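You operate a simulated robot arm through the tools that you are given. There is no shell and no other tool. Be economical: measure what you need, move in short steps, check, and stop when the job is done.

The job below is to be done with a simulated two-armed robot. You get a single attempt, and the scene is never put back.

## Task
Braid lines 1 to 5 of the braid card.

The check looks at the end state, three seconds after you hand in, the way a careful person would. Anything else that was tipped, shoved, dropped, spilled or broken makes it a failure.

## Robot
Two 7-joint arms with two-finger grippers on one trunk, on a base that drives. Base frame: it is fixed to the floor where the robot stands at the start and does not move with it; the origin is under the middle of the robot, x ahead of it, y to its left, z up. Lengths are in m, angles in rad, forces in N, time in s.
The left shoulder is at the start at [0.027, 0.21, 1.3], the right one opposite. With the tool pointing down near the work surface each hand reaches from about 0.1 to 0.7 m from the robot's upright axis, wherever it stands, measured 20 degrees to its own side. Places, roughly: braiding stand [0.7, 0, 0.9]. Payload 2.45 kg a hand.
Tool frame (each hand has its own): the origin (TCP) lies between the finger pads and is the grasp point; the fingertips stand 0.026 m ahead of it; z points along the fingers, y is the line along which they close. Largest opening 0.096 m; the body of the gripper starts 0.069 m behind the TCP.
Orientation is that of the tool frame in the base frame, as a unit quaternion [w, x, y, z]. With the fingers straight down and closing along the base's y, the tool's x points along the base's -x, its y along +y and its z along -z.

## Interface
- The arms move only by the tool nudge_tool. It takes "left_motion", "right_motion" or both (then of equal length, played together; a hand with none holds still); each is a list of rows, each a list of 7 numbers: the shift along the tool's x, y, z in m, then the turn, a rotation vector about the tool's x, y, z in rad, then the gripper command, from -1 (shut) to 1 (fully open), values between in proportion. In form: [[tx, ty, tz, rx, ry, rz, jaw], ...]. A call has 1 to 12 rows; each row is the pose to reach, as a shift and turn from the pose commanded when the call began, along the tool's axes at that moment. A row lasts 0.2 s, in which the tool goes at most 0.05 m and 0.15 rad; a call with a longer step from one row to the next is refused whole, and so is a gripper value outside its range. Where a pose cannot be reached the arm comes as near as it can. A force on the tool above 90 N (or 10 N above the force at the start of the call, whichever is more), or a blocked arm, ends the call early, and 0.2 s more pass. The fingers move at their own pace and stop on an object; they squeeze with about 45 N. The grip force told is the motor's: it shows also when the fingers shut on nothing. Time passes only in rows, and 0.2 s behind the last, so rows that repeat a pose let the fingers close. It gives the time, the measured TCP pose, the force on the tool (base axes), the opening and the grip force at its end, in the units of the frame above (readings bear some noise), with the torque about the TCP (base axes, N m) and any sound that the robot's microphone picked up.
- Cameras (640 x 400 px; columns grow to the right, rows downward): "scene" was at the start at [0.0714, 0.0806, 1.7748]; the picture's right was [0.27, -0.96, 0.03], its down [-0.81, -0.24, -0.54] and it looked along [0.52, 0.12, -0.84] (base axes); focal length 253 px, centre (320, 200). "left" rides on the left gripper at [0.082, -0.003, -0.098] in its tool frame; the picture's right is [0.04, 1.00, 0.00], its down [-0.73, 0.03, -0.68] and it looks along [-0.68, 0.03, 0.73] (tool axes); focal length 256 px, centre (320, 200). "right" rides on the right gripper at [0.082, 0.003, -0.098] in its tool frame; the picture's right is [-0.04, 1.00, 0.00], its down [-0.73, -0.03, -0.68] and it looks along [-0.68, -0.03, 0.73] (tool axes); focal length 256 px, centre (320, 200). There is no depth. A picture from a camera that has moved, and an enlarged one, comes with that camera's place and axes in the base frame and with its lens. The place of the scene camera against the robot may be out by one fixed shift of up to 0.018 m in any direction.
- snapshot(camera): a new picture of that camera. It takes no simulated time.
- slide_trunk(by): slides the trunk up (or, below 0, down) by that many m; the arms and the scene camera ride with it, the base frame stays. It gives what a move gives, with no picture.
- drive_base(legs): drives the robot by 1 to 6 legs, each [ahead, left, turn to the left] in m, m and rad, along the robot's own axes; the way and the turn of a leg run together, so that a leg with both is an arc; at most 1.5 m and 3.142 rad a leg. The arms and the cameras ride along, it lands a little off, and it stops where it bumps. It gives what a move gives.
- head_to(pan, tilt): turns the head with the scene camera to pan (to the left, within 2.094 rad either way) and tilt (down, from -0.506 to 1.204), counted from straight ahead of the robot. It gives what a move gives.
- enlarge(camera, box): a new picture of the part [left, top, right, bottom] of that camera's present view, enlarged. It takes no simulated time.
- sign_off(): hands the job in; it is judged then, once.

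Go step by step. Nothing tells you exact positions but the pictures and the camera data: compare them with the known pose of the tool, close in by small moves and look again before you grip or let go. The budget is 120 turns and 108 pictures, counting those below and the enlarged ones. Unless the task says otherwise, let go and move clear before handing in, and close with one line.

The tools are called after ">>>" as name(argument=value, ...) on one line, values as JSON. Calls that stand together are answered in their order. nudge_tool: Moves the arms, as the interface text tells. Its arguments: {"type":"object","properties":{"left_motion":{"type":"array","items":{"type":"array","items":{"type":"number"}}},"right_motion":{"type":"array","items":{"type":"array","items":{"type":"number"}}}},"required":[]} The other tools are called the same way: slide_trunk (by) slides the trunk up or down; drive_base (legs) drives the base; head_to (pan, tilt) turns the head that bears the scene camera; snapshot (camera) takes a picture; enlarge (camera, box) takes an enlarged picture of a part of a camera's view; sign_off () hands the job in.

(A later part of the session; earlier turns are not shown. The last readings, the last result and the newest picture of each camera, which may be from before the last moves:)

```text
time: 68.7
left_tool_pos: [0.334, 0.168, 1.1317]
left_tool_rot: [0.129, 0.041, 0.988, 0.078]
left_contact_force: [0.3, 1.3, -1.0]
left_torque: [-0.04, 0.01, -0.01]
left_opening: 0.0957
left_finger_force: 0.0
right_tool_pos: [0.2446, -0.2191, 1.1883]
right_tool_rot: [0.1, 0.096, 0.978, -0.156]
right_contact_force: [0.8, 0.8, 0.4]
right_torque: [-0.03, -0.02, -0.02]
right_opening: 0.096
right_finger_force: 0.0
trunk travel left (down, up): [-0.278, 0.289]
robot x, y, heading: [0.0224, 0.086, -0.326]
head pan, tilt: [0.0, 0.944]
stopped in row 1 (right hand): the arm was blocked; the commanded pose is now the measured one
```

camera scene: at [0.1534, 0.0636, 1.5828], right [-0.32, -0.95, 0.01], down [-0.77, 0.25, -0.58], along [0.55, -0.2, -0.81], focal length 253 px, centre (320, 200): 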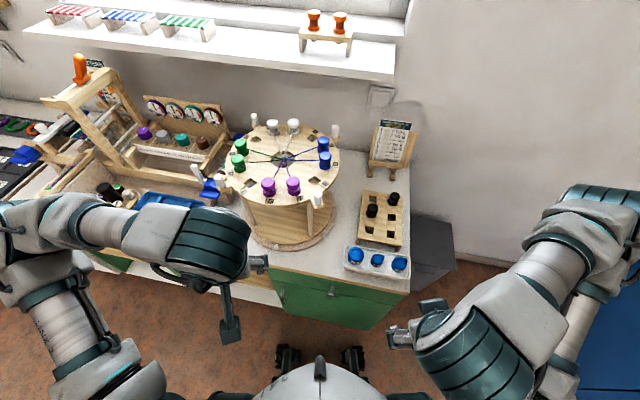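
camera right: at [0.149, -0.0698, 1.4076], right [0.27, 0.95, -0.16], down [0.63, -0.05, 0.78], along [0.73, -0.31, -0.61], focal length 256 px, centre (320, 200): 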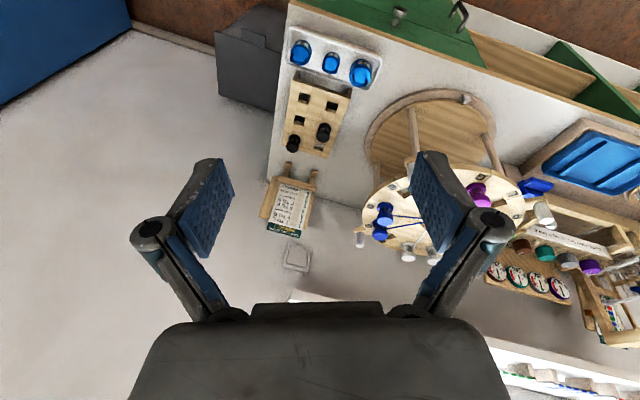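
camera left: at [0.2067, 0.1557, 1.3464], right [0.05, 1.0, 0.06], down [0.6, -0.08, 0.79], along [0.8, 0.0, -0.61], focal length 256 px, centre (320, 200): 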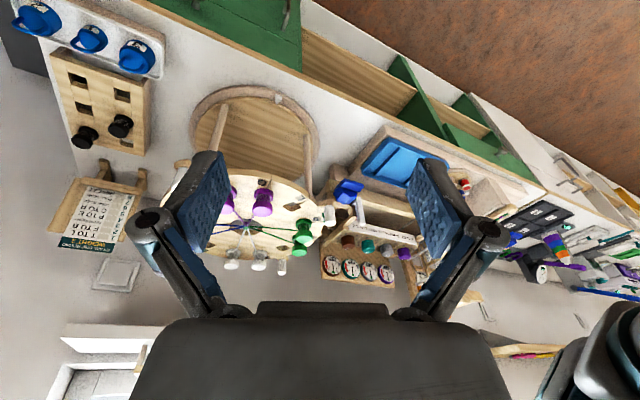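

Short zero-motion nudges actually damp the sway, while every "blocked" reset kicks it. I repeat zero-motion holds with more rows.

>>> nudge_tool(left_motion=[[0, 0, 0, 0, 0, 0, 1], [0, 0, 0, 0, 0, 0, 1]], right_motion=[[0, 0, 0, 0, 0, 0, 1], [0, 0, 0, 0, 0, 0, 1]])

>>> nudge_tool(left_motion=[[0, 0, 0, 0, 0, 0, 1], [0, 0, 0, 0, 0, 0, 1]], right_motion=[[0, 0, 0, 0, 0, 0, 1], [0, 0, 0, 0, 0, 0, 1]])

>>> nudge_tool(left_motion=[[0, 0, 0, 0, 0, 0, 1], [0, 0, 0, 0, 0, 0, 1]], right_motion=[[0, 0, 0, 0, 0, 0, 1], [0, 0, 0, 0, 0, 0, 1]])

>>> nudge_tool(left_motion=[[0, 0, 0, 0, 0, 0, 1], [0, 0, 0, 0, 0, 0, 1]], right_motion=[[0, 0, 0, 0, 0, 0, 1], [0, 0, 0, 0, 0, 0, 1]])

>>> nudge_tool(left_motion=[[0, 0, 0, 0, 0, 0, 1], [0, 0, 0, 0, 0, 0, 1]], right_motion=[[0, 0, 0, 0, 0, 0, 1], [0, 0, 0, 0, 0, 0, 1]])

>>> nudge_tool(left_motion=[[0, 0, 0, 0, 0, 0, 1], [0, 0, 0, 0, 0, 0, 1]], right_motion=[[0, 0, 0, 0, 0, 0, 1], [0, 0, 0, 0, 0, 0, 1]])

```text
time: 69.5
left_tool_pos: [0.323, 0.14, 1.1343]
left_tool_rot: [0.133, 0.046, 0.986, 0.085]
left_contact_force: [-0.8, -1.0, 0.1]
left_torque: [-0.01, -0.02, -0.02]
left_opening: 0.096
left_finger_force: 0.1
right_tool_pos: [0.232, -0.247, 1.184]
right_tool_rot: [0.102, 0.101, 0.979, -0.146]
right_contact_force: [-0.2, 0.0, -0.2]
right_torque: [-0.02, 0.0, 0.0]
right_opening: 0.0958
right_finger_force: 0.0
trunk travel left (down, up): [-0.278, 0.289]
robot x, y, heading: [0.0158, 0.0771, -0.325]
head pan, tilt: [0.0, 0.944]
stopped in row 2 (left hand): the arm was blocked; the commanded pose is now the measured one
```

```text
time: 70.0
left_tool_pos: [0.3222, 0.1358, 1.1356]
left_tool_rot: [0.133, 0.045, 0.986, 0.087]
left_contact_force: [0.5, -0.2, 0.2]
left_torque: [0.01, -0.04, 0.01]
left_opening: 0.0959
left_finger_force: 0.1
right_tool_pos: [0.2308, -0.2516, 1.184]
right_tool_rot: [0.102, 0.1, 0.979, -0.146]
right_contact_force: [-0.3, -0.3, 0.4]
right_torque: [0.05, -0.01, 0.01]
right_opening: 0.0957
right_finger_force: 0.1
trunk travel left (down, up): [-0.278, 0.289]
robot x, y, heading: [0.0162, 0.0757, -0.326]
head pan, tilt: [0.0, 0.944]
```

```text
time: 70.8
left_tool_pos: [0.3255, 0.1549, 1.1337]
left_tool_rot: [0.133, 0.042, 0.987, 0.083]
left_contact_force: [1.0, 0.8, -0.8]
left_torque: [0.02, -0.02, -0.03]
left_opening: 0.0962
left_finger_force: 0.1
right_tool_pos: [0.2353, -0.2316, 1.1875]
right_tool_rot: [0.104, 0.099, 0.978, -0.152]
right_contact_force: [0.2, 0.1, -1.1]
right_torque: [0.0, 0.01, 0.04]
right_opening: 0.0962
right_finger_force: 0.1
trunk travel left (down, up): [-0.278, 0.289]
robot x, y, heading: [0.0217, 0.0798, -0.328]
head pan, tilt: [0.0, 0.944]
stopped in row 2 (left hand): the arm was blocked; the commanded pose is now the measured one
```

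```text
time: 71.5
left_tool_pos: [0.3336, 0.1809, 1.1294]
left_tool_rot: [0.13, 0.039, 0.988, 0.073]
left_contact_force: [0.6, 0.2, 0.3]
left_torque: [-0.01, 0.06, 0.03]
left_opening: 0.0962
left_finger_force: 0.1
right_tool_pos: [0.245, -0.2043, 1.1918]
right_tool_rot: [0.102, 0.095, 0.977, -0.161]
right_contact_force: [0.3, 1.1, 0.3]
right_torque: [-0.04, 0.01, 0.02]
right_opening: 0.096
right_finger_force: 0.1
trunk travel left (down, up): [-0.278, 0.289]
robot x, y, heading: [0.0253, 0.0894, -0.327]
head pan, tilt: [0.0, 0.944]
```

```text
time: 72.0
left_tool_pos: [0.3216, 0.1441, 1.1353]
left_tool_rot: [0.135, 0.043, 0.986, 0.086]
left_contact_force: [0.0, 0.3, 0.1]
left_torque: [0.01, -0.06, -0.04]
left_opening: 0.0959
left_finger_force: 0.0
right_tool_pos: [0.2322, -0.2418, 1.185]
right_tool_rot: [0.103, 0.099, 0.979, -0.148]
right_contact_force: [-0.8, 0.3, 0.4]
right_torque: [0.05, 0.02, -0.04]
right_opening: 0.096
right_finger_force: 0.2
trunk travel left (down, up): [-0.278, 0.289]
robot x, y, heading: [0.0224, 0.0775, -0.329]
head pan, tilt: [0.0, 0.944]
```

```text
time: 72.7
left_tool_pos: [0.3236, 0.149, 1.1346]
left_tool_rot: [0.135, 0.043, 0.986, 0.085]
left_contact_force: [-0.7, -0.1, -0.5]
left_torque: [0.01, -0.04, 0.03]
left_opening: 0.0959
left_finger_force: 0.1
right_tool_pos: [0.2323, -0.24, 1.1871]
right_tool_rot: [0.104, 0.101, 0.978, -0.149]
right_contact_force: [-0.4, -0.2, 0.1]
right_torque: [0.04, 0.02, -0.02]
right_opening: 0.0962
right_finger_force: 0.0
trunk travel left (down, up): [-0.278, 0.289]
robot x, y, heading: [0.0234, 0.0791, -0.328]
head pan, tilt: [0.0, 0.944]
```

The sway is dying out. One more batch of holds to finish calming it.

>>> nudge_tool(left_motion=[[0, 0, 0, 0, 0, 0, 1], [0, 0, 0, 0, 0, 0, 1], [0, 0, 0, 0, 0, 0, 1], [0, 0, 0, 0, 0, 0, 1]], right_motion=[[0, 0, 0, 0, 0, 0, 1], [0, 0, 0, 0, 0, 0, 1], [0, 0, 0, 0, 0, 0, 1], [0, 0, 0, 0, 0, 0, 1]])

>>> nudge_tool(left_motion=[[0, 0, 0, 0, 0, 0, 1], [0, 0, 0, 0, 0, 0, 1], [0, 0, 0, 0, 0, 0, 1], [0, 0, 0, 0, 0, 0, 1], [0, 0, 0, 0, 0, 0, 1], [0, 0, 0, 0, 0, 0, 1]], right_motion=[[0, 0, 0, 0, 0, 0, 1], [0, 0, 0, 0, 0, 0, 1], [0, 0, 0, 0, 0, 0, 1], [0, 0, 0, 0, 0, 0, 1], [0, 0, 0, 0, 0, 0, 1], [0, 0, 0, 0, 0, 0, 1]])

>>> nudge_tool(left_motion=[[0, 0, 0, 0, 0, 0, 1], [0, 0, 0, 0, 0, 0, 1], [0, 0, 0, 0, 0, 0, 1]], right_motion=[[0, 0, 0, 0, 0, 0, 1], [0, 0, 0, 0, 0, 0, 1], [0, 0, 0, 0, 0, 0, 1]])

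>>> nudge_tool(left_motion=[[0, 0, 0, 0, 0, 0, 1], [0, 0, 0, 0, 0, 0, 1], [0, 0, 0, 0, 0, 0, 1], [0, 0, 0, 0, 0, 0, 1], [0, 0, 0, 0, 0, 0, 1], [0, 0, 0, 0, 0, 0, 1]], right_motion=[[0, 0, 0, 0, 0, 0, 1], [0, 0, 0, 0, 0, 0, 1], [0, 0, 0, 0, 0, 0, 1], [0, 0, 0, 0, 0, 0, 1], [0, 0, 0, 0, 0, 0, 1], [0, 0, 0, 0, 0, 0, 1]])

```text
time: 73.8
left_tool_pos: [0.3204, 0.1465, 1.1358]
left_tool_rot: [0.135, 0.044, 0.986, 0.084]
left_contact_force: [-0.7, -0.7, 1.0]
left_torque: [-0.01, -0.05, -0.01]
left_opening: 0.0962
left_finger_force: 0.0
right_tool_pos: [0.2293, -0.242, 1.1867]
right_tool_rot: [0.104, 0.101, 0.978, -0.15]
right_contact_force: [0.2, -0.3, 0.2]
right_torque: [-0.01, 0.01, -0.02]
right_opening: 0.0961
right_finger_force: 0.1
trunk travel left (down, up): [-0.278, 0.289]
robot x, y, heading: [0.02, 0.0787, -0.33]
head pan, tilt: [0.0, 0.944]
stopped in row 4 (right hand): the arm was blocked; the commanded pose is now the measured one
```

```text
time: 75.2
left_tool_pos: [0.3223, 0.1498, 1.1352]
left_tool_rot: [0.134, 0.044, 0.986, 0.083]
left_contact_force: [-0.1, -1.3, 0.1]
left_torque: [0.0, -0.01, -0.02]
left_opening: 0.0961
left_finger_force: 0.0
right_tool_pos: [0.2318, -0.2374, 1.1878]
right_tool_rot: [0.105, 0.101, 0.978, -0.15]
right_contact_force: [0.3, -0.1, 0.1]
right_torque: [0.03, 0.0, 0.0]
right_opening: 0.0961
right_finger_force: 0.0
trunk travel left (down, up): [-0.278, 0.289]
robot x, y, heading: [0.0192, 0.0772, -0.333]
head pan, tilt: [0.0, 0.944]
```

```text
time: 76.0
left_tool_pos: [0.3245, 0.1598, 1.134]
left_tool_rot: [0.133, 0.042, 0.987, 0.078]
left_contact_force: [-0.3, 0.5, 0.2]
left_torque: [-0.02, 0.05, 0.02]
left_opening: 0.096
left_finger_force: 0.0
right_tool_pos: [0.2351, -0.2272, 1.191]
right_tool_rot: [0.104, 0.1, 0.977, -0.155]
right_contact_force: [0.3, 0.2, 0.5]
right_torque: [-0.04, 0.0, 0.02]
right_opening: 0.096
right_finger_force: 0.1
trunk travel left (down, up): [-0.278, 0.289]
robot x, y, heading: [0.0205, 0.0817, -0.332]
head pan, tilt: [0.0, 0.944]
```

```text
time: 77.5
left_tool_pos: [0.3233, 0.1539, 1.1348]
left_tool_rot: [0.134, 0.043, 0.987, 0.08]
left_contact_force: [-0.3, -0.1, 0.5]
left_torque: [0.03, 0.0, -0.01]
left_opening: 0.096
left_finger_force: 0.1
right_tool_pos: [0.2334, -0.2329, 1.1889]
right_tool_rot: [0.103, 0.1, 0.978, -0.152]
right_contact_force: [-0.3, 0.0, 0.2]
right_torque: [0.02, -0.01, -0.01]
right_opening: 0.096
right_finger_force: 0.0
trunk travel left (down, up): [-0.278, 0.289]
robot x, y, heading: [0.0184, 0.0805, -0.326]
head pan, tilt: [0.0, 0.944]
```

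Calm now: robot at (0.02, 0.08), heading -0.33. I raise the hands slowly, then try a very small arc drive forward/right.

>>> nudge_tool(left_motion=[[0, 0, -0.006, 0, 0, 0, 1], [0, 0, -0.018, 0, 0, 0, 1], [0, 0, -0.035, 0, 0, 0, 1], [0, 0, -0.055, 0, 0, 0, 1], [0, 0, -0.075, 0, 0, 0, 1], [0, 0, -0.092, 0, 0, 0, 1], [0, 0, -0.105, 0, 0, 0, 1], [0, 0, -0.114, 0, 0, 0, 1], [0, 0, -0.119, 0, 0, 0, 1], [0, 0, -0.12, 0, 0, 0, 1], [0, 0, -0.12, 0, 0, 0, 1], [0, 0, -0.12, 0, 0, 0, 1]], right_motion=[[0, 0, -0.003, 0, 0, 0, 1], [0, 0, -0.009, 0, 0, 0, 1], [0, 0, -0.017, 0, 0, 0, 1], [0, 0, -0.027, 0, 0, 0, 1], [0, 0, -0.037, 0, 0, 0, 1], [0, 0, -0.046, 0, 0, 0, 1], [0, 0, -0.052, 0, 0, 0, 1], [0, 0, -0.057, 0, 0, 0, 1], [0, 0, -0.06, 0, 0, 0, 1], [0, 0, -0.06, 0, 0, 0, 1], [0, 0, -0.06, 0, 0, 0, 1], [0, 0, -0.06, 0, 0, 0, 1]])

>>> drive_base(legs=[[0.02, 0, -0.05]])

>>> nudge_tool(left_motion=[[0, 0, 0, 0, 0, 0, 1], [0, 0, 0, 0, 0, 0, 1], [0, 0, 0, 0, 0, 0, 1]], right_motion=[[0, 0, 0, 0, 0, 0, 1], [0, 0, 0, 0, 0, 0, 1], [0, 0, 0, 0, 0, 0, 1]])

```text
time: 80.0
left_tool_pos: [0.2864, 0.1281, 1.2485]
left_tool_rot: [0.135, 0.044, 0.986, 0.084]
left_contact_force: [0.1, -1.0, 0.1]
left_torque: [0.03, -0.01, 0.03]
left_opening: 0.0963
left_finger_force: 0.1
right_tool_pos: [0.219, -0.224, 1.2426]
right_tool_rot: [0.105, 0.101, 0.978, -0.149]
right_contact_force: [-0.4, 0.0, -0.1]
right_torque: [0.02, -0.03, -0.01]
right_opening: 0.0959
right_finger_force: 0.1
trunk travel left (down, up): [-0.278, 0.289]
robot x, y, heading: [0.0211, 0.0775, -0.328]
head pan, tilt: [0.0, 0.944]
```

```text
time: 80.9
left_tool_pos: [0.3013, 0.102, 1.2514]
left_tool_rot: [0.141, 0.07, 0.984, 0.083]
left_contact_force: [-1.1, 0.1, -0.7]
left_torque: [0.03, -0.04, 0.01]
left_opening: 0.096
left_finger_force: 0.0
right_tool_pos: [0.2158, -0.2437, 1.2439]
right_tool_rot: [0.104, 0.125, 0.975, -0.149]
right_contact_force: [-0.2, 0.2, -0.4]
right_torque: [0.03, -0.02, -0.01]
right_opening: 0.0961
right_finger_force: 0.1
trunk travel left (down, up): [-0.278, 0.289]
robot x, y, heading: [0.0391, 0.0686, -0.379]
head pan, tilt: [0.0, 0.944]
```

```text
time: 81.7
left_tool_pos: [0.3043, 0.1005, 1.2502]
left_tool_rot: [0.138, 0.068, 0.985, 0.082]
left_contact_force: [0.1, -0.9, -0.2]
left_torque: [0.09, 0.0, 0.03]
left_opening: 0.0961
left_finger_force: 0.0
right_tool_pos: [0.2177, -0.2453, 1.2438]
right_tool_rot: [0.102, 0.126, 0.975, -0.15]
right_contact_force: [-0.6, -1.0, 0.5]
right_torque: [0.09, -0.02, 0.0]
right_opening: 0.096
right_finger_force: 0.0
trunk travel left (down, up): [-0.278, 0.289]
robot x, y, heading: [0.0352, 0.0699, -0.377]
head pan, tilt: [0.0, 0.944]
```

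Small legs work smoothly. Two more small arcs bring me squarely in front of the bench.

>>> drive_base(legs=[[0.017, 0.008, -0.06]])

>>> nudge_tool(left_motion=[[0, 0, 0, 0, 0, 0, 1], [0, 0, 0, 0, 0, 0, 1], [0, 0, 0, 0, 0, 0, 1]], right_motion=[[0, 0, 0, 0, 0, 0, 1], [0, 0, 0, 0, 0, 0, 1], [0, 0, 0, 0, 0, 0, 1]])

>>> drive_base(legs=[[0.017, 0.008, -0.06]])

>>> nudge_tool(left_motion=[[0, 0, 0, 0, 0, 0, 1], [0, 0, 0, 0, 0, 0, 1], [0, 0, 0, 0, 0, 0, 1], [0, 0, 0, 0, 0, 0, 1]], right_motion=[[0, 0, 0, 0, 0, 0, 1], [0, 0, 0, 0, 0, 0, 1], [0, 0, 0, 0, 0, 0, 1], [0, 0, 0, 0, 0, 0, 1]])

>>> snapshot(camera="scene")

>>> snapshot(camera="left")

```text
time: 82.5
left_tool_pos: [0.321, 0.0869, 1.2512]
left_tool_rot: [0.142, 0.1, 0.982, 0.079]
left_contact_force: [-1.5, -0.9, -0.9]
left_torque: [0.0, -0.06, -0.02]
left_opening: 0.0961
left_finger_force: 0.0
right_tool_pos: [0.2136, -0.254, 1.244]
right_tool_rot: [0.099, 0.156, 0.971, -0.152]
right_contact_force: [-0.7, -0.5, 0.6]
right_torque: [0.04, -0.03, -0.01]
right_opening: 0.096
right_finger_force: 0.1
trunk travel left (down, up): [-0.278, 0.289]
robot x, y, heading: [0.0589, 0.0681, -0.443]
head pan, tilt: [0.0, 0.944]
```

```text
time: 83.3
left_tool_pos: [0.3246, 0.0901, 1.2503]
left_tool_rot: [0.14, 0.1, 0.982, 0.076]
left_contact_force: [0.2, -0.6, 0.3]
left_torque: [0.0, 0.03, 0.01]
left_opening: 0.0959
left_finger_force: 0.1
right_tool_pos: [0.2188, -0.25, 1.2454]
right_tool_rot: [0.099, 0.156, 0.97, -0.155]
right_contact_force: [-0.7, 0.2, 0.9]
right_torque: [0.02, 0.0, 0.01]
right_opening: 0.0957
right_finger_force: 0.0
trunk travel left (down, up): [-0.278, 0.289]
robot x, y, heading: [0.0542, 0.0639, -0.437]
head pan, tilt: [0.0, 0.944]
```

```text
time: 84.1
left_tool_pos: [0.3423, 0.0789, 1.2517]
left_tool_rot: [0.144, 0.129, 0.979, 0.069]
left_contact_force: [0.8, 0.0, 1.2]
left_torque: [-0.02, 0.0, 0.01]
left_opening: 0.0962
left_finger_force: 0.0
right_tool_pos: [0.2162, -0.2554, 1.2473]
right_tool_rot: [0.095, 0.185, 0.965, -0.16]
right_contact_force: [-0.6, -0.5, -0.2]
right_torque: [-0.01, -0.01, 0.01]
right_opening: 0.0959
right_finger_force: 0.1
trunk travel left (down, up): [-0.278, 0.289]
robot x, y, heading: [0.073, 0.0657, -0.503]
head pan, tilt: [0.0, 0.944]
```

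```text
time: 85.1
left_tool_pos: [0.3346, 0.0594, 1.2519]
left_tool_rot: [0.147, 0.13, 0.978, 0.077]
left_contact_force: [-0.2, -0.7, -0.6]
left_torque: [0.02, -0.02, 0.03]
left_opening: 0.0962
left_finger_force: 0.0
right_tool_pos: [0.208, -0.2736, 1.2437]
right_tool_rot: [0.095, 0.187, 0.966, -0.152]
right_contact_force: [0.1, -0.6, 0.5]
right_torque: [0.03, -0.05, -0.01]
right_opening: 0.0956
right_finger_force: 0.0
trunk travel left (down, up): [-0.278, 0.289]
robot x, y, heading: [0.0705, 0.061, -0.506]
head pan, tilt: [0.0, 0.944]
```

```text
74 pictures are left
camera scene: at [0.1858, -0.0019, 1.5835], right [-0.48, -0.88, 0.0], down [-0.71, 0.39, -0.58], along [0.51, -0.28, -0.81], focal length 253 px, centre (320, 200)
```

scene: 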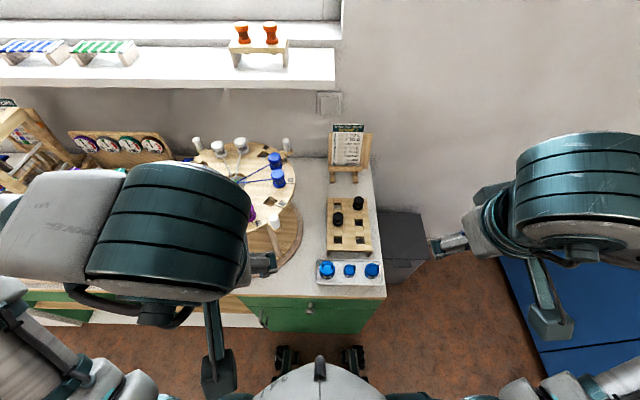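

```text
73 pictures are left
camera left: at [0.2268, 0.0687, 1.3227], right [0.2, 0.96, 0.18], down [0.48, -0.25, 0.84], along [0.86, -0.08, -0.51], focal length 256 px, centre (320, 200)
```

left: 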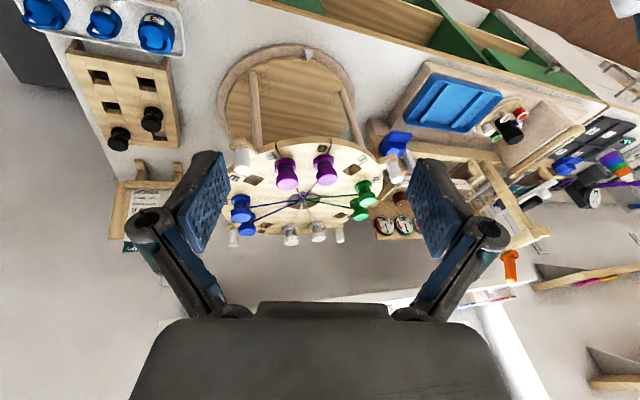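

I'm square to the bench with the disc straight ahead of the left shoulder. I set the left hand vertical, aligned with the robot's heading, and raise it to view the disc.

>>> nudge_tool(left_motion=[[0, 0, -0.005, 0.02, 0.022, 0.02, 1], [0, 0, -0.015, 0.05, 0.055, 0.053, 1], [0, 0, -0.03, 0.085, 0.094, 0.09, 1], [0, 0, -0.048, 0.12, 0.133, 0.128, 1], [0, 0, -0.066, 0.152, 0.168, 0.163, 1], [0, 0, -0.082, 0.18, 0.2, 0.193, 1], [0, 0, -0.094, 0.205, 0.226, 0.219, 1], [0, 0, -0.1, 0.223, 0.247, 0.239, 1], [0, 0, -0.1, 0.223, 0.247, 0.239, 1], [0, 0, -0.1, 0.223, 0.247, 0.239, 1], [0, 0, -0.1, 0.223, 0.247, 0.239, 1]])

>>> nudge_tool(left_motion=[[0, 0, 0, 0, 0, 0, 1], [0, 0, 0, 0, 0, 0, 1], [0, 0, 0, 0, 0, 0, 1], [0, 0, 0, 0, 0, 0, 1]], right_motion=[[0, 0, 0, 0, 0, 0, 1], [0, 0, 0, 0, 0, 0, 1], [0, 0, 0, 0, 0, 0, 1], [0, 0, 0, 0, 0, 0, 1]])

>>> snapshot(camera="left")

```text
time: 87.5
left_tool_pos: [0.3216, 0.0807, 1.3448]
left_tool_rot: [-0.003, 0.249, 0.968, -0.012]
left_contact_force: [0.5, 0.6, -0.3]
left_torque: [-0.05, 0.0, 0.01]
left_opening: 0.0959
left_finger_force: 0.1
right_tool_pos: [0.222, -0.2446, 1.2476]
right_tool_rot: [0.092, 0.183, 0.965, -0.164]
right_contact_force: [1.0, 0.6, 0.4]
right_torque: [-0.06, 0.07, 0.0]
right_opening: 0.0957
right_finger_force: 0.0
trunk travel left (down, up): [-0.278, 0.289]
robot x, y, heading: [0.0759, 0.0717, -0.501]
head pan, tilt: [0.0, 0.944]
```

```text
time: 88.5
left_tool_pos: [0.3161, 0.0718, 1.3443]
left_tool_rot: [-0.002, 0.249, 0.968, -0.01]
left_contact_force: [0.5, 0.5, -0.4]
left_torque: [-0.01, 0.0, 0.0]
left_opening: 0.0961
left_finger_force: 0.2
right_tool_pos: [0.2184, -0.2516, 1.2473]
right_tool_rot: [0.093, 0.185, 0.965, -0.161]
right_contact_force: [0.4, -0.5, 0.1]
right_torque: [-0.02, 0.0, 0.01]
right_opening: 0.0957
right_finger_force: 0.0
trunk travel left (down, up): [-0.278, 0.289]
robot x, y, heading: [0.0747, 0.0668, -0.495]
head pan, tilt: [0.0, 0.944]
```

```text
72 pictures are left
camera left: at [0.2433, 0.111, 1.4432], right [0.45, 0.89, -0.02], down [0.66, -0.32, 0.68], along [0.6, -0.32, -0.73], focal length 256 px, centre (320, 200)
```

left: 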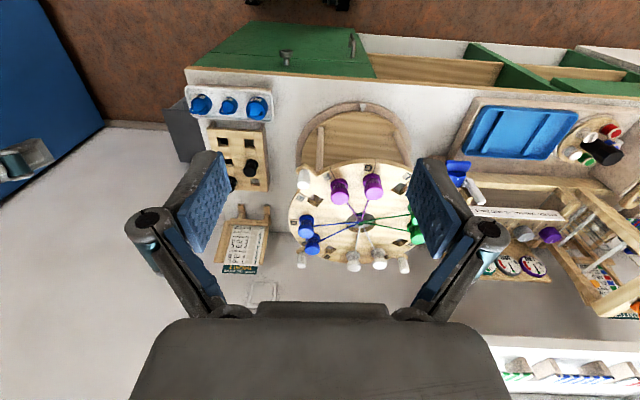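

The disc's purple pair and the ring's pointer both face the bench front, so a quarter turn is meant. I enlarge for coordinates.

>>> enlarge(camera="left", box=[270, 90, 450, 285])

>>> enlarge(camera="scene", box=[180, 120, 310, 270])

```text
2.05 times, centred on (360, 188) of left
camera zoom: at [0.2433, 0.111, 1.4432], right [0.45, 0.89, -0.02], down [0.66, -0.32, 0.68], along [0.6, -0.32, -0.73], focal length 525 px, centre (238, 226)
```

zoom: 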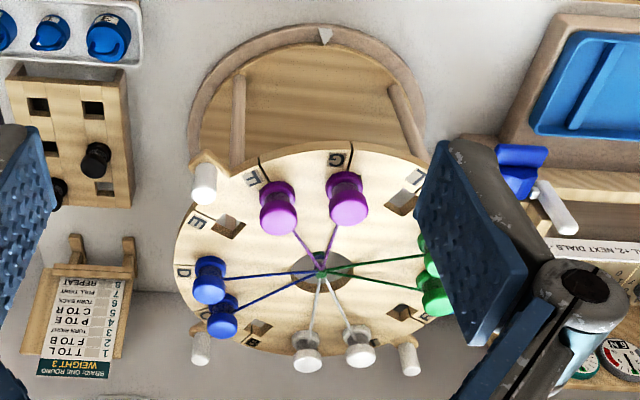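

```text
2.67 times, centred on (245, 195) of scene
camera zoom: at [0.2005, 0.0252, 1.5834], right [-0.48, -0.88, 0.01], down [-0.72, 0.38, -0.58], along [0.51, -0.29, -0.81], focal length 676 px, centre (520, 213)
```

zoom: 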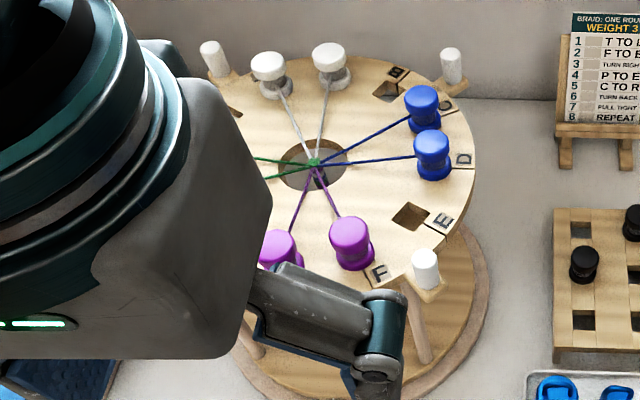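

Refined estimate: knot at about (0.657, -0.005, 1.057), disc top ≈1.045. I glide the left hand forward over the disc centre at a safe height to see the far bobbins' labels.

>>> nudge_tool(left_motion=[[-0.008, 0.003, 0.003, 0, 0, 0, 1], [-0.025, 0.009, 0.009, 0, 0, 0, 1], [-0.05, 0.017, 0.017, 0, 0, 0, 1], [-0.08, 0.028, 0.028, 0, 0, 0, 1], [-0.11, 0.038, 0.038, 0, 0, 0, 1], [-0.14, 0.048, 0.048, 0, 0, 0, 1], [-0.17, 0.058, 0.058, 0, 0, 0, 1], [-0.2, 0.069, 0.07, 0, 0, 0, 1], [-0.225, 0.078, 0.08, 0, 0, 0, 1], [-0.245, 0.085, 0.087, 0, 0, 0, 1], [-0.257, 0.089, 0.09, 0, 0, 0, 1], [-0.26, 0.09, 0.09, 0, 0, 0, 1]])

>>> nudge_tool(left_motion=[[0, 0, 0, 0, 0, 0, 1], [0, 0, 0, 0, 0, 0, 1], [0, 0, 0, 0, 0, 0, 1], [0, 0, 0, 0, 0, 0, 1]], right_motion=[[0, 0, 0, 0, 0, 0, 1], [0, 0, 0, 0, 0, 0, 1], [0, 0, 0, 0, 0, 0, 1], [0, 0, 0, 0, 0, 0, 1]])

>>> snapshot(camera="left")

```text
time: 91.1
left_tool_pos: [0.5913, 0.0314, 1.2525]
left_tool_rot: [-0.003, 0.249, 0.968, -0.012]
left_contact_force: [0.4, 0.9, -0.3]
left_torque: [-0.13, 0.07, -0.02]
left_opening: 0.096
left_finger_force: 0.0
right_tool_pos: [0.2233, -0.2436, 1.2495]
right_tool_rot: [0.093, 0.183, 0.965, -0.163]
right_contact_force: [0.2, 1.5, 0.5]
right_torque: [-0.11, 0.04, 0.0]
right_opening: 0.0959
right_finger_force: 0.0
trunk travel left (down, up): [-0.278, 0.289]
robot x, y, heading: [0.0773, 0.0712, -0.501]
head pan, tilt: [0.0, 0.944]
```

```text
time: 92.1
left_tool_pos: [0.5861, 0.0234, 1.2547]
left_tool_rot: [-0.003, 0.25, 0.968, -0.01]
left_contact_force: [0.0, -0.4, -0.1]
left_torque: [-0.05, 0.04, 0.0]
left_opening: 0.0959
left_finger_force: 0.1
right_tool_pos: [0.2196, -0.2525, 1.2471]
right_tool_rot: [0.094, 0.185, 0.965, -0.161]
right_contact_force: [0.8, -0.6, -0.2]
right_torque: [-0.01, 0.03, 0.03]
right_opening: 0.0961
right_finger_force: 0.0
trunk travel left (down, up): [-0.278, 0.289]
robot x, y, heading: [0.0738, 0.0677, -0.504]
head pan, tilt: [0.0, 0.944]
```

```text
69 pictures are left
camera left: at [0.5129, 0.0606, 1.3525], right [0.45, 0.89, -0.02], down [0.66, -0.32, 0.68], along [0.6, -0.32, -0.73], focal length 256 px, centre (320, 200)
```

left: 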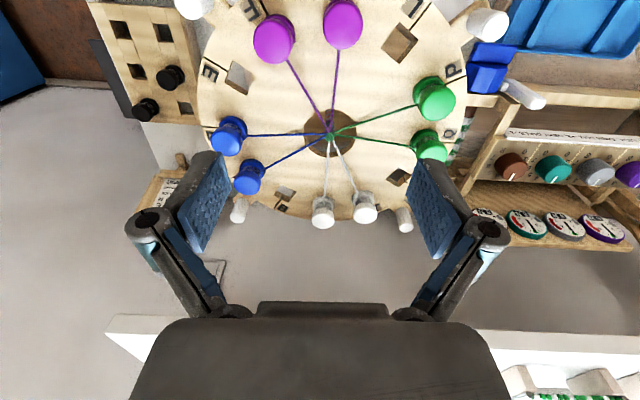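

Clear view of the whole disc. I enlarge it for exact positions.

>>> enlarge(camera="left", box=[190, 0, 500, 240])

>>> enlarge(camera="left", box=[260, 170, 420, 245])

```text
1.67 times, centred on (345, 120) of left
camera zoom: at [0.5129, 0.0606, 1.3525], right [0.45, 0.89, -0.02], down [0.66, -0.32, 0.68], along [0.6, -0.32, -0.73], focal length 427 px, centre (278, 333)
```

zoom: 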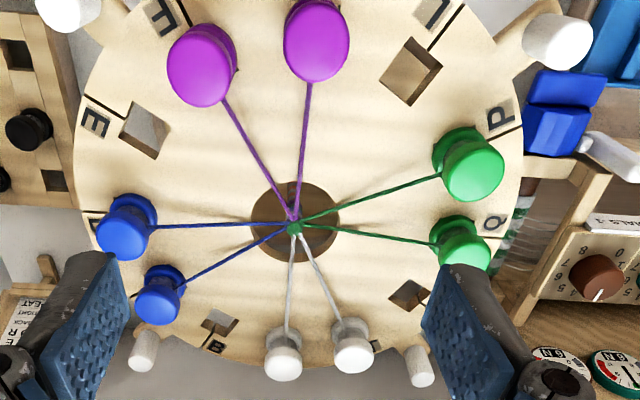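

```text
4.00 times, centred on (340, 208) of left
camera zoom: at [0.5129, 0.0606, 1.3525], right [0.45, 0.89, -0.02], down [0.66, -0.32, 0.68], along [0.6, -0.32, -0.73], focal length 1024 px, centre (240, 170)
```

zoom: 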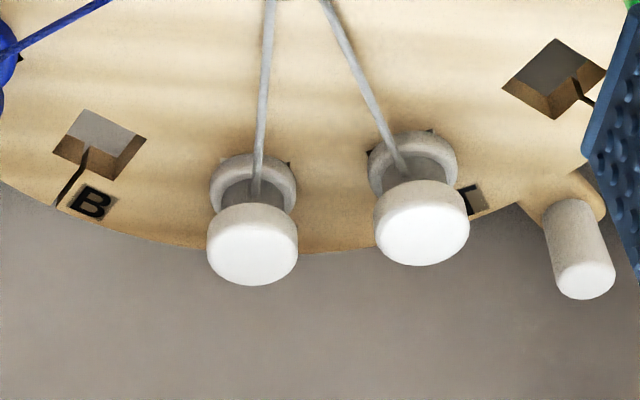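

The label by the right-hand white bobbin is partly visible; I need to know which white is T. I enlarge it further.

>>> enlarge(camera="left", box=[345, 205, 385, 230])

>>> enlarge(camera="left", box=[300, 190, 340, 240])

```text
16.00 times, centred on (365, 218) of left
camera zoom: at [0.5129, 0.0606, 1.3525], right [0.45, 0.89, -0.02], down [0.66, -0.32, 0.68], along [0.6, -0.32, -0.73], focal length 4096 px, centre (-400, -80)
```

zoom: 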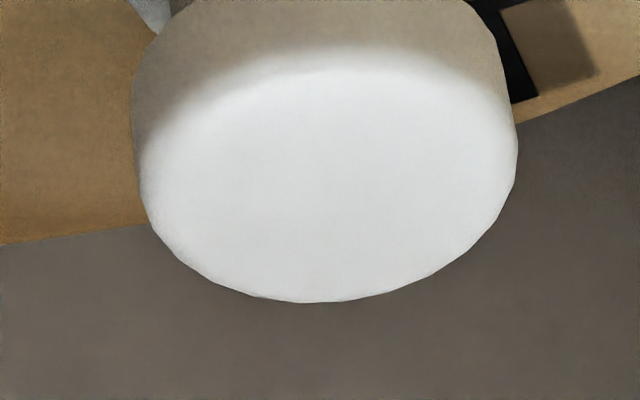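

```text
8.00 times, centred on (320, 215) of left
camera zoom: at [0.5129, 0.0606, 1.3525], right [0.45, 0.89, -0.02], down [0.66, -0.32, 0.68], along [0.6, -0.32, -0.73], focal length 2048 px, centre (320, 80)
```

zoom: 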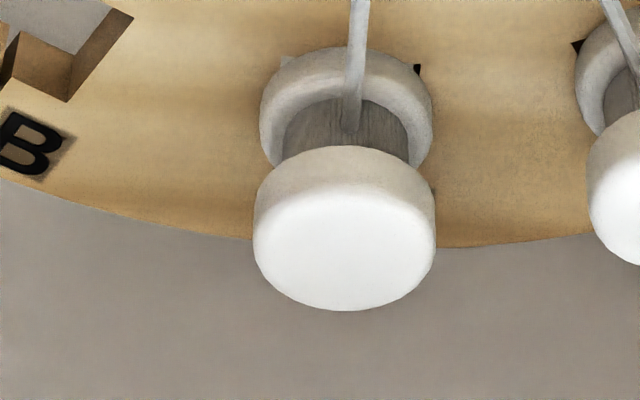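

Inconclusive; I move the hand 0.12 m further ahead and a bit left so the camera looks down nearly vertically on the whites.

>>> nudge_tool(left_motion=[[-0.005, 0.003, 0, 0, 0, 0, 1], [-0.018, 0.009, 0, 0, 0, 0, 1], [-0.037, 0.017, 0, 0, 0, 0, 1], [-0.06, 0.025, 0, 0, 0, 0, 1], [-0.082, 0.033, 0, 0, 0, 0, 1], [-0.1, 0.042, 0, 0, 0, 0, 1], [-0.114, 0.048, 0, 0, 0, 0, 1], [-0.12, 0.05, 0, 0, 0, 0, 1], [-0.12, 0.05, 0, 0, 0, 0, 1], [-0.12, 0.05, 0, 0, 0, 0, 1]])

>>> snapshot(camera="left")

>>> enlarge(camera="left", box=[210, 60, 410, 190])

```text
time: 94.3
left_tool_pos: [0.7026, -0.0145, 1.2579]
left_tool_rot: [0.0, 0.251, 0.968, -0.001]
left_contact_force: [0.0, -0.8, -0.5]
left_torque: [0.01, 0.0, 0.01]
left_opening: 0.0962
left_finger_force: 0.1
right_tool_pos: [0.2068, -0.2754, 1.2437]
right_tool_rot: [0.096, 0.188, 0.966, -0.152]
right_contact_force: [-0.4, -0.3, 0.5]
right_torque: [0.04, 0.0, 0.0]
right_opening: 0.0963
right_finger_force: 0.0
trunk travel left (down, up): [-0.278, 0.289]
robot x, y, heading: [0.0745, 0.0606, -0.498]
head pan, tilt: [0.0, 0.944]
```

```text
64 pictures are left
camera left: at [0.6291, 0.022, 1.3562], right [0.45, 0.89, 0.0], down [0.66, -0.33, 0.68], along [0.61, -0.31, -0.73], focal length 256 px, centre (320, 200)
```

left: 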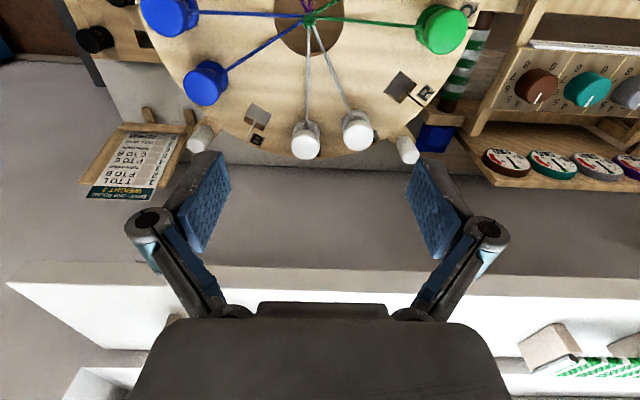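

```text
3.08 times, centred on (310, 125) of left
camera zoom: at [0.6291, 0.022, 1.3562], right [0.45, 0.89, 0.0], down [0.66, -0.33, 0.68], along [0.61, -0.31, -0.73], focal length 788 px, centre (351, 431)
```

zoom: 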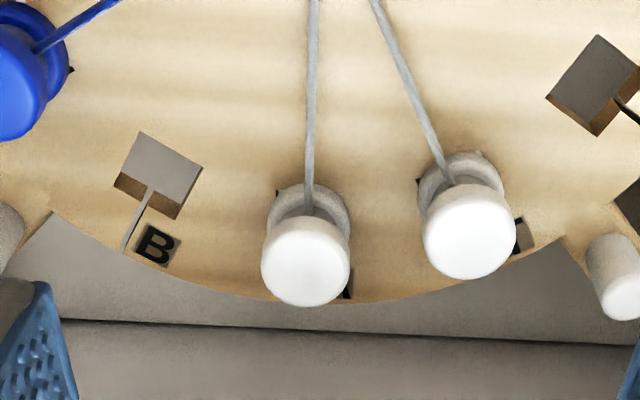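

The partial labels suggest "A" behind the left white and possibly "T" on the right one. I go 0.08 m further ahead for a clear view.

>>> nudge_tool(left_motion=[[-0.005, 0.003, 0, 0, 0, 0, 1], [-0.015, 0.009, 0, 0, 0, 0, 1], [-0.03, 0.015, 0, 0, 0, 0, 1], [-0.045, 0.02, 0, 0, 0, 0, 1], [-0.06, 0.025, 0, 0, 0, 0, 1], [-0.072, 0.028, 0, 0, 0, 0, 1], [-0.08, 0.03, 0, 0, 0, 0, 1], [-0.08, 0.03, 0, 0, 0, 0, 1], [-0.08, 0.03, 0, 0, 0, 0, 1]])

>>> enlarge(camera="left", box=[200, 0, 420, 140])

```text
time: 96.3
left_tool_pos: [0.7465, 0.0178, 1.2316]
left_tool_rot: [-0.001, 0.249, 0.969, -0.01]
left_contact_force: [-0.2, 1.1, -0.8]
left_torque: [-0.06, 0.01, 0.01]
left_opening: 0.0959
left_finger_force: 0.1
left hand out of reach, approached as far as the arm can: row 2, 3, 4, 5, 6, 7, 8, 9
right_tool_pos: [0.2205, -0.2518, 1.2473]
right_tool_rot: [0.094, 0.183, 0.965, -0.162]
right_contact_force: [-1.0, -0.2, 0.7]
right_torque: [0.0, 0.0, -0.04]
right_opening: 0.0962
right_finger_force: 0.0
trunk travel left (down, up): [-0.278, 0.289]
robot x, y, heading: [0.0715, 0.0683, -0.499]
head pan, tilt: [0.0, 0.944]
```

```text
2.86 times, centred on (310, 70) of left
camera zoom: at [0.6725, 0.055, 1.3293], right [0.45, 0.89, -0.02], down [0.66, -0.32, 0.68], along [0.6, -0.32, -0.73], focal length 731 px, centre (349, 571)
```

zoom: 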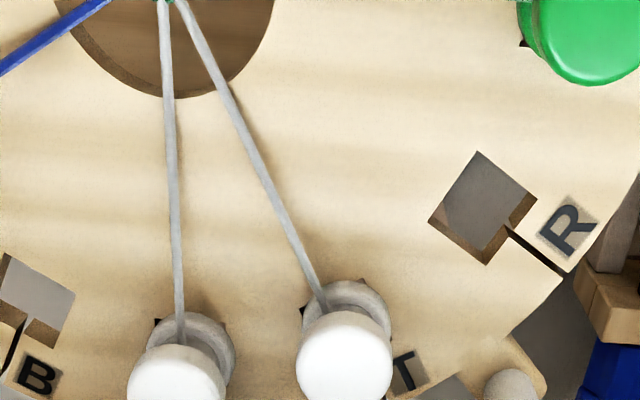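

The right-hand white (next to R) is T; the left one is A. Slots sit every 30° at radius ≈0.115 around (0.657, -0.004): T at 0°, F at 180°, L at 120°, B at -60°. I first pull the hand back a bit and raise the trunk gently for reach.

>>> nudge_tool(left_motion=[[0.005, 0, 0, 0, 0, 0, 1], [0.015, 0, 0, 0, 0, 0, 1], [0.03, 0, -0.005, 0, 0, 0, 1], [0.05, 0, -0.01, 0, 0, 0, 1], [0.065, 0, -0.01, 0, 0, 0, 1], [0.075, 0, -0.01, 0, 0, 0, 1], [0.08, 0, -0.01, 0, 0, 0, 1], [0.08, 0, -0.01, 0, 0, 0, 1], [0.08, 0, -0.01, 0, 0, 0, 1]])

>>> slide_trunk(by=0.03)

>>> slide_trunk(by=0.03)

>>> slide_trunk(by=0.03)

>>> nudge_tool(left_motion=[[0, 0, 0, 0, 0, 0, 1], [0, 0, 0, 0, 0, 0, 1], [0, 0, 0, 0, 0, 0, 1], [0, 0, 0, 0, 0, 0, 1]], right_motion=[[0, 0, 0, 0, 0, 0, 1], [0, 0, 0, 0, 0, 0, 1], [0, 0, 0, 0, 0, 0, 1], [0, 0, 0, 0, 0, 0, 1]])

```text
time: 98.3
left_tool_pos: [0.6775, 0.0585, 1.2372]
left_tool_rot: [-0.003, 0.249, 0.968, -0.01]
left_contact_force: [0.1, 1.0, 0.6]
left_torque: [-0.05, 0.05, -0.01]
left_opening: 0.0961
left_finger_force: 0.1
right_tool_pos: [0.2207, -0.2502, 1.2481]
right_tool_rot: [0.093, 0.183, 0.965, -0.162]
right_contact_force: [-0.1, 1.3, 0.1]
right_torque: [-0.02, 0.03, 0.0]
right_opening: 0.0959
right_finger_force: 0.0
trunk travel left (down, up): [-0.278, 0.289]
robot x, y, heading: [0.0767, 0.0663, -0.502]
head pan, tilt: [0.0, 0.944]
```

```text
time: 99.1
left_tool_pos: [0.6792, 0.0574, 1.2657]
left_tool_rot: [-0.003, 0.248, 0.969, -0.009]
left_contact_force: [0.5, 0.5, -0.1]
left_torque: [-0.06, 0.01, 0.04]
left_opening: 0.0958
left_finger_force: 0.0
right_tool_pos: [0.2215, -0.2496, 1.2767]
right_tool_rot: [0.094, 0.183, 0.965, -0.162]
right_contact_force: [0.6, 0.1, 0.0]
right_torque: [0.01, 0.02, 0.0]
right_opening: 0.0964
right_finger_force: 0.1
trunk travel left (down, up): [-0.308, 0.259]
robot x, y, heading: [0.0729, 0.0698, -0.497]
head pan, tilt: [0.0, 0.944]
```

```text
time: 99.8
left_tool_pos: [0.6708, 0.0455, 1.2991]
left_tool_rot: [-0.002, 0.249, 0.969, -0.005]
left_contact_force: [0.4, -0.6, 0.5]
left_torque: [0.0, 0.02, 0.02]
left_opening: 0.0959
left_finger_force: 0.0
right_tool_pos: [0.2149, -0.2626, 1.3055]
right_tool_rot: [0.094, 0.185, 0.966, -0.157]
right_contact_force: [0.6, -0.4, -0.5]
right_torque: [-0.01, 0.0, -0.01]
right_opening: 0.0958
right_finger_force: 0.1
trunk travel left (down, up): [-0.338, 0.229]
robot x, y, heading: [0.0705, 0.0673, -0.503]
head pan, tilt: [0.0, 0.944]
```

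```text
time: 100.6
left_tool_pos: [0.6647, 0.0319, 1.332]
left_tool_rot: [0.0, 0.251, 0.968, 0.0]
left_contact_force: [-1.3, -1.1, -1.0]
left_torque: [0.05, -0.03, -0.01]
left_opening: 0.0959
left_finger_force: 0.1
right_tool_pos: [0.2082, -0.2756, 1.3324]
right_tool_rot: [0.095, 0.186, 0.966, -0.152]
right_contact_force: [0.9, -1.1, -0.4]
right_torque: [0.07, -0.01, 0.01]
right_opening: 0.0959
right_finger_force: 0.0
trunk travel left (down, up): [-0.368, 0.199]
robot x, y, heading: [0.0693, 0.0608, -0.503]
head pan, tilt: [0.0, 0.944]
```

```text
time: 101.6
left_tool_pos: [0.6642, 0.0355, 1.3312]
left_tool_rot: [0.0, 0.251, 0.968, -0.002]
left_contact_force: [1.4, -0.4, -0.3]
left_torque: [0.01, 0.01, -0.01]
left_opening: 0.0961
left_finger_force: 0.1
right_tool_pos: [0.2082, -0.2714, 1.3331]
right_tool_rot: [0.095, 0.186, 0.966, -0.154]
right_contact_force: [-0.3, 0.3, -0.3]
right_torque: [0.0, 0.01, 0.05]
right_opening: 0.096
right_finger_force: 0.1
trunk travel left (down, up): [-0.368, 0.199]
robot x, y, heading: [0.0726, 0.0644, -0.505]
head pan, tilt: [0.0, 0.944]
```

Calm enough. I move above T with the fingers turned to close tangentially (yaw 0) and half-closed to clear the neighbours, staying at z≈1.2.

>>> nudge_tool(left_motion=[[-0.003, 0.0005, 0.003, 0, 0, -0.012, 0.5], [-0.01, 0.0015, 0.01, 0, 0, -0.04, 0.3], [-0.02, 0.003, 0.022, 0, 0, -0.09, 0.1], [-0.034, 0.005, 0.038, 0, 0, -0.15, -0.06], [-0.05, 0.008, 0.056, 0, 0, -0.22, -0.06], [-0.066, 0.01, 0.075, 0, 0, -0.29, -0.06], [-0.08, 0.0125, 0.092, 0, 0, -0.36, -0.06], [-0.093, 0.0145, 0.107, 0, 0, -0.42, -0.06], [-0.103, 0.016, 0.118, 0, 0, -0.46, -0.06], [-0.11, 0.017, 0.126, 0, 0, -0.49, -0.06], [-0.1136, 0.0177, 0.13, 0, 0, -0.505, -0.06], [-0.1136, 0.0177, 0.13, 0, 0, -0.505, -0.06]])

>>> nudge_tool(left_motion=[[0, 0, 0, 0, 0, 0, -0.06], [0, 0, 0, 0, 0, 0, -0.06], [0, 0, 0, 0, 0, 0, -0.06], [0, 0, 0, 0, 0, 0, -0.06], [0, 0, 0, 0, 0, 0, -0.06], [0, 0, 0, 0, 0, 0, -0.06]], right_motion=[[0, 0, 0, 0, 0, 0, 1], [0, 0, 0, 0, 0, 0, 1], [0, 0, 0, 0, 0, 0, 1], [0, 0, 0, 0, 0, 0, 1], [0, 0, 0, 0, 0, 0, 1], [0, 0, 0, 0, 0, 0, 1]])

>>> snapshot(camera="left")

```text
time: 104.2
left_tool_pos: [0.7756, -0.0029, 1.2026]
left_tool_rot: [0.0, 0.001, 1.0, -0.003]
left_contact_force: [-0.5, 0.0, 0.3]
left_torque: [0.03, -0.03, 0.01]
left_opening: 0.045
left_finger_force: 0.0
right_tool_pos: [0.2099, -0.2689, 1.3346]
right_tool_rot: [0.095, 0.186, 0.965, -0.156]
right_contact_force: [1.4, -0.6, -0.1]
right_torque: [-0.01, -0.02, 0.04]
right_opening: 0.096
right_finger_force: 0.1
trunk travel left (down, up): [-0.368, 0.199]
robot x, y, heading: [0.0716, 0.0614, -0.5]
head pan, tilt: [0.0, 0.944]
```

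```text
time: 105.6
left_tool_pos: [0.7816, 0.0088, 1.1993]
left_tool_rot: [-0.004, -0.001, 1.0, -0.006]
left_contact_force: [0.5, 0.7, -0.4]
left_torque: [-0.01, 0.03, -0.03]
left_opening: 0.0452
left_finger_force: 0.1
right_tool_pos: [0.2156, -0.2573, 1.3368]
right_tool_rot: [0.094, 0.184, 0.965, -0.159]
right_contact_force: [-0.2, 0.4, 0.6]
right_torque: [-0.01, 0.01, 0.03]
right_opening: 0.096
right_finger_force: 0.2
trunk travel left (down, up): [-0.368, 0.199]
robot x, y, heading: [0.0762, 0.0657, -0.501]
head pan, tilt: [0.0, 0.944]
```

```text
61 pictures are left
camera left: at [0.6994, 0.0066, 1.2983], right [-0.04, 1.0, -0.01], down [0.74, 0.04, 0.67], along [0.67, 0.02, -0.74], focal length 256 px, centre (320, 200)
```

left: 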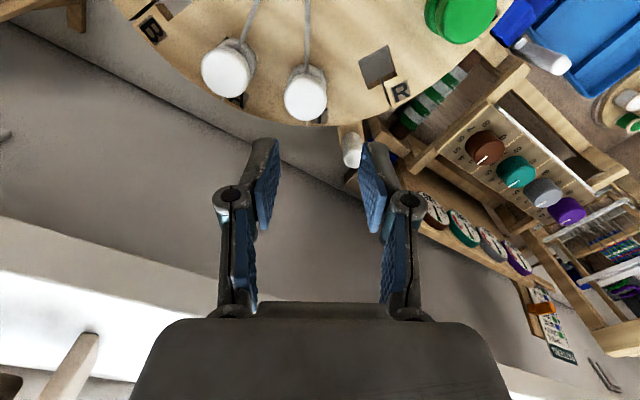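

T's cap works out at about (0.774, -0.0045), top at z≈1.098, diameter ≈0.0345. I let the sway settle to get a true resting pose.

>>> nudge_tool(left_motion=[[0, 0, 0, 0, 0, 0, 0.04], [0, 0, 0, 0, 0, 0, 0.04], [0, 0, 0, 0, 0, 0, 0.04], [0, 0, 0, 0, 0, 0, 0.04], [0, 0, 0, 0, 0, 0, 0.04], [0, 0, 0, 0, 0, 0, 0.04], [0, 0, 0, 0, 0, 0, 0.04], [0, 0, 0, 0, 0, 0, 0.04], [0, 0, 0, 0, 0, 0, 0.04], [0, 0, 0, 0, 0, 0, 0.04]], right_motion=[[0, 0, 0, 0, 0, 0, 1], [0, 0, 0, 0, 0, 0, 1], [0, 0, 0, 0, 0, 0, 1], [0, 0, 0, 0, 0, 0, 1], [0, 0, 0, 0, 0, 0, 1], [0, 0, 0, 0, 0, 0, 1], [0, 0, 0, 0, 0, 0, 1], [0, 0, 0, 0, 0, 0, 1], [0, 0, 0, 0, 0, 0, 1], [0, 0, 0, 0, 0, 0, 1]])

>>> nudge_tool(left_motion=[[0, 0, 0, 0, 0, 0, 0.04], [0, 0, 0, 0, 0, 0, 0.04]])

>>> nudge_tool(left_motion=[[0, 0, 0, 0, 0, 0, 0.04]])

>>> nudge_tool(left_motion=[[0, 0, 0, 0, 0, 0, 0.04], [0, 0, 0, 0, 0, 0, 0.04]])

```text
time: 107.8
left_tool_pos: [0.7806, 0.007, 1.1981]
left_tool_rot: [-0.003, 0.001, 1.0, -0.004]
left_contact_force: [1.2, 0.5, 0.0]
left_torque: [0.0, -0.01, 0.03]
left_opening: 0.05
left_finger_force: 0.0
right_tool_pos: [0.2143, -0.2605, 1.3361]
right_tool_rot: [0.094, 0.185, 0.965, -0.159]
right_contact_force: [-0.6, 0.6, 0.1]
right_torque: [0.0, -0.01, 0.02]
right_opening: 0.0962
right_finger_force: 0.0
trunk travel left (down, up): [-0.368, 0.199]
robot x, y, heading: [0.0711, 0.0639, -0.505]
head pan, tilt: [0.0, 0.944]
```

```text
time: 108.4
left_tool_pos: [0.7783, 0.0038, 1.202]
left_tool_rot: [-0.002, -0.001, 1.0, -0.004]
left_contact_force: [-0.5, 0.0, -0.7]
left_torque: [0.01, 0.02, -0.02]
left_opening: 0.0499
left_finger_force: 0.1
right_tool_pos: [0.2137, -0.2636, 1.3359]
right_tool_rot: [0.095, 0.185, 0.965, -0.157]
right_contact_force: [0.2, -0.6, 0.3]
right_torque: [0.02, 0.02, -0.02]
right_opening: 0.0957
right_finger_force: 0.0
trunk travel left (down, up): [-0.368, 0.199]
robot x, y, heading: [0.0716, 0.0629, -0.501]
head pan, tilt: [0.0, 0.944]
```

```text
time: 108.8
left_tool_pos: [0.7795, 0.0035, 1.2007]
left_tool_rot: [-0.003, 0.0, 1.0, -0.004]
left_contact_force: [0.4, 0.2, -0.8]
left_torque: [-0.03, 0.01, 0.0]
left_opening: 0.0499
left_finger_force: 0.1
right_tool_pos: [0.214, -0.2613, 1.3355]
right_tool_rot: [0.095, 0.184, 0.966, -0.158]
right_contact_force: [0.4, 0.3, 0.6]
right_torque: [0.0, 0.01, 0.01]
right_opening: 0.0959
right_finger_force: 0.1
trunk travel left (down, up): [-0.368, 0.199]
robot x, y, heading: [0.0766, 0.0685, -0.499]
head pan, tilt: [0.0, 0.944]
```

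```text
time: 109.4
left_tool_pos: [0.7789, 0.0047, 1.201]
left_tool_rot: [-0.003, 0.0, 1.0, -0.004]
left_contact_force: [-0.7, 0.0, -0.7]
left_torque: [-0.01, 0.0, 0.04]
left_opening: 0.0498
left_finger_force: 0.0
right_tool_pos: [0.2132, -0.262, 1.3358]
right_tool_rot: [0.095, 0.185, 0.965, -0.157]
right_contact_force: [0.4, -0.1, -0.2]
right_torque: [-0.02, -0.01, -0.02]
right_opening: 0.0959
right_finger_force: 0.2
trunk travel left (down, up): [-0.368, 0.199]
robot x, y, heading: [0.0776, 0.07, -0.499]
head pan, tilt: [0.0, 0.944]
```

Settled at (0.779, 0.0045, 1.201). I correct by (-5, -9) mm and descend to just above the cap, then look.

>>> nudge_tool(left_motion=[[0.001, -0.002, 0.003, 0, 0, 0, 0.04], [0.002, -0.004, 0.01, 0, 0, 0, 0.04], [0.003, -0.006, 0.02, 0, 0, 0, 0.04], [0.004, -0.008, 0.032, 0, 0, 0, 0.04], [0.005, -0.009, 0.044, 0, 0, 0, 0.04], [0.005, -0.009, 0.053, 0, 0, 0, 0.04], [0.005, -0.009, 0.06, 0, 0, 0, 0.04], [0.005, -0.009, 0.063, 0, 0, 0, 0.04], [0.005, -0.009, 0.065, 0, 0, 0, 0.04], [0.005, -0.009, 0.065, 0, 0, 0, 0.04], [0.005, -0.009, 0.065, 0, 0, 0, 0.04], [0.005, -0.009, 0.065, 0, 0, 0, 0.04]])

>>> snapshot(camera="left")

```text
time: 112.0
left_tool_pos: [0.7739, -0.0045, 1.1355]
left_tool_rot: [-0.003, 0.0, 1.0, -0.005]
left_contact_force: [-0.7, 0.1, 0.1]
left_torque: [0.02, 0.01, -0.01]
left_opening: 0.0501
left_finger_force: 0.1
right_tool_pos: [0.2135, -0.2617, 1.3357]
right_tool_rot: [0.095, 0.186, 0.965, -0.158]
right_contact_force: [0.3, 0.2, 0.3]
right_torque: [-0.01, 0.02, 0.04]
right_opening: 0.0962
right_finger_force: 0.0
trunk travel left (down, up): [-0.368, 0.199]
robot x, y, heading: [0.0755, 0.0675, -0.499]
head pan, tilt: [0.0, 0.944]
```

```text
60 pictures are left
camera left: at [0.6909, -0.0073, 1.2339], right [-0.04, 1.0, -0.01], down [0.74, 0.04, 0.68], along [0.67, 0.02, -0.74], focal length 256 px, centre (320, 200)
```

left: 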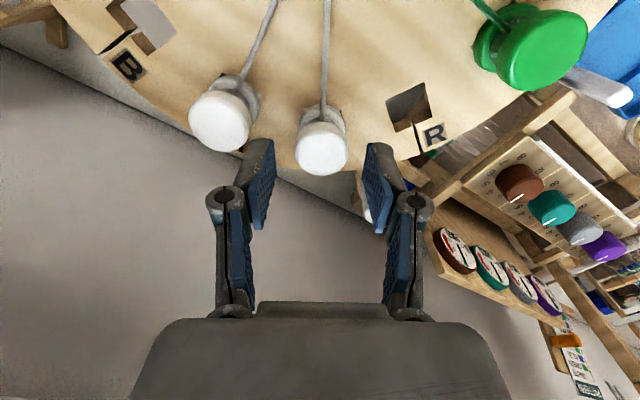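

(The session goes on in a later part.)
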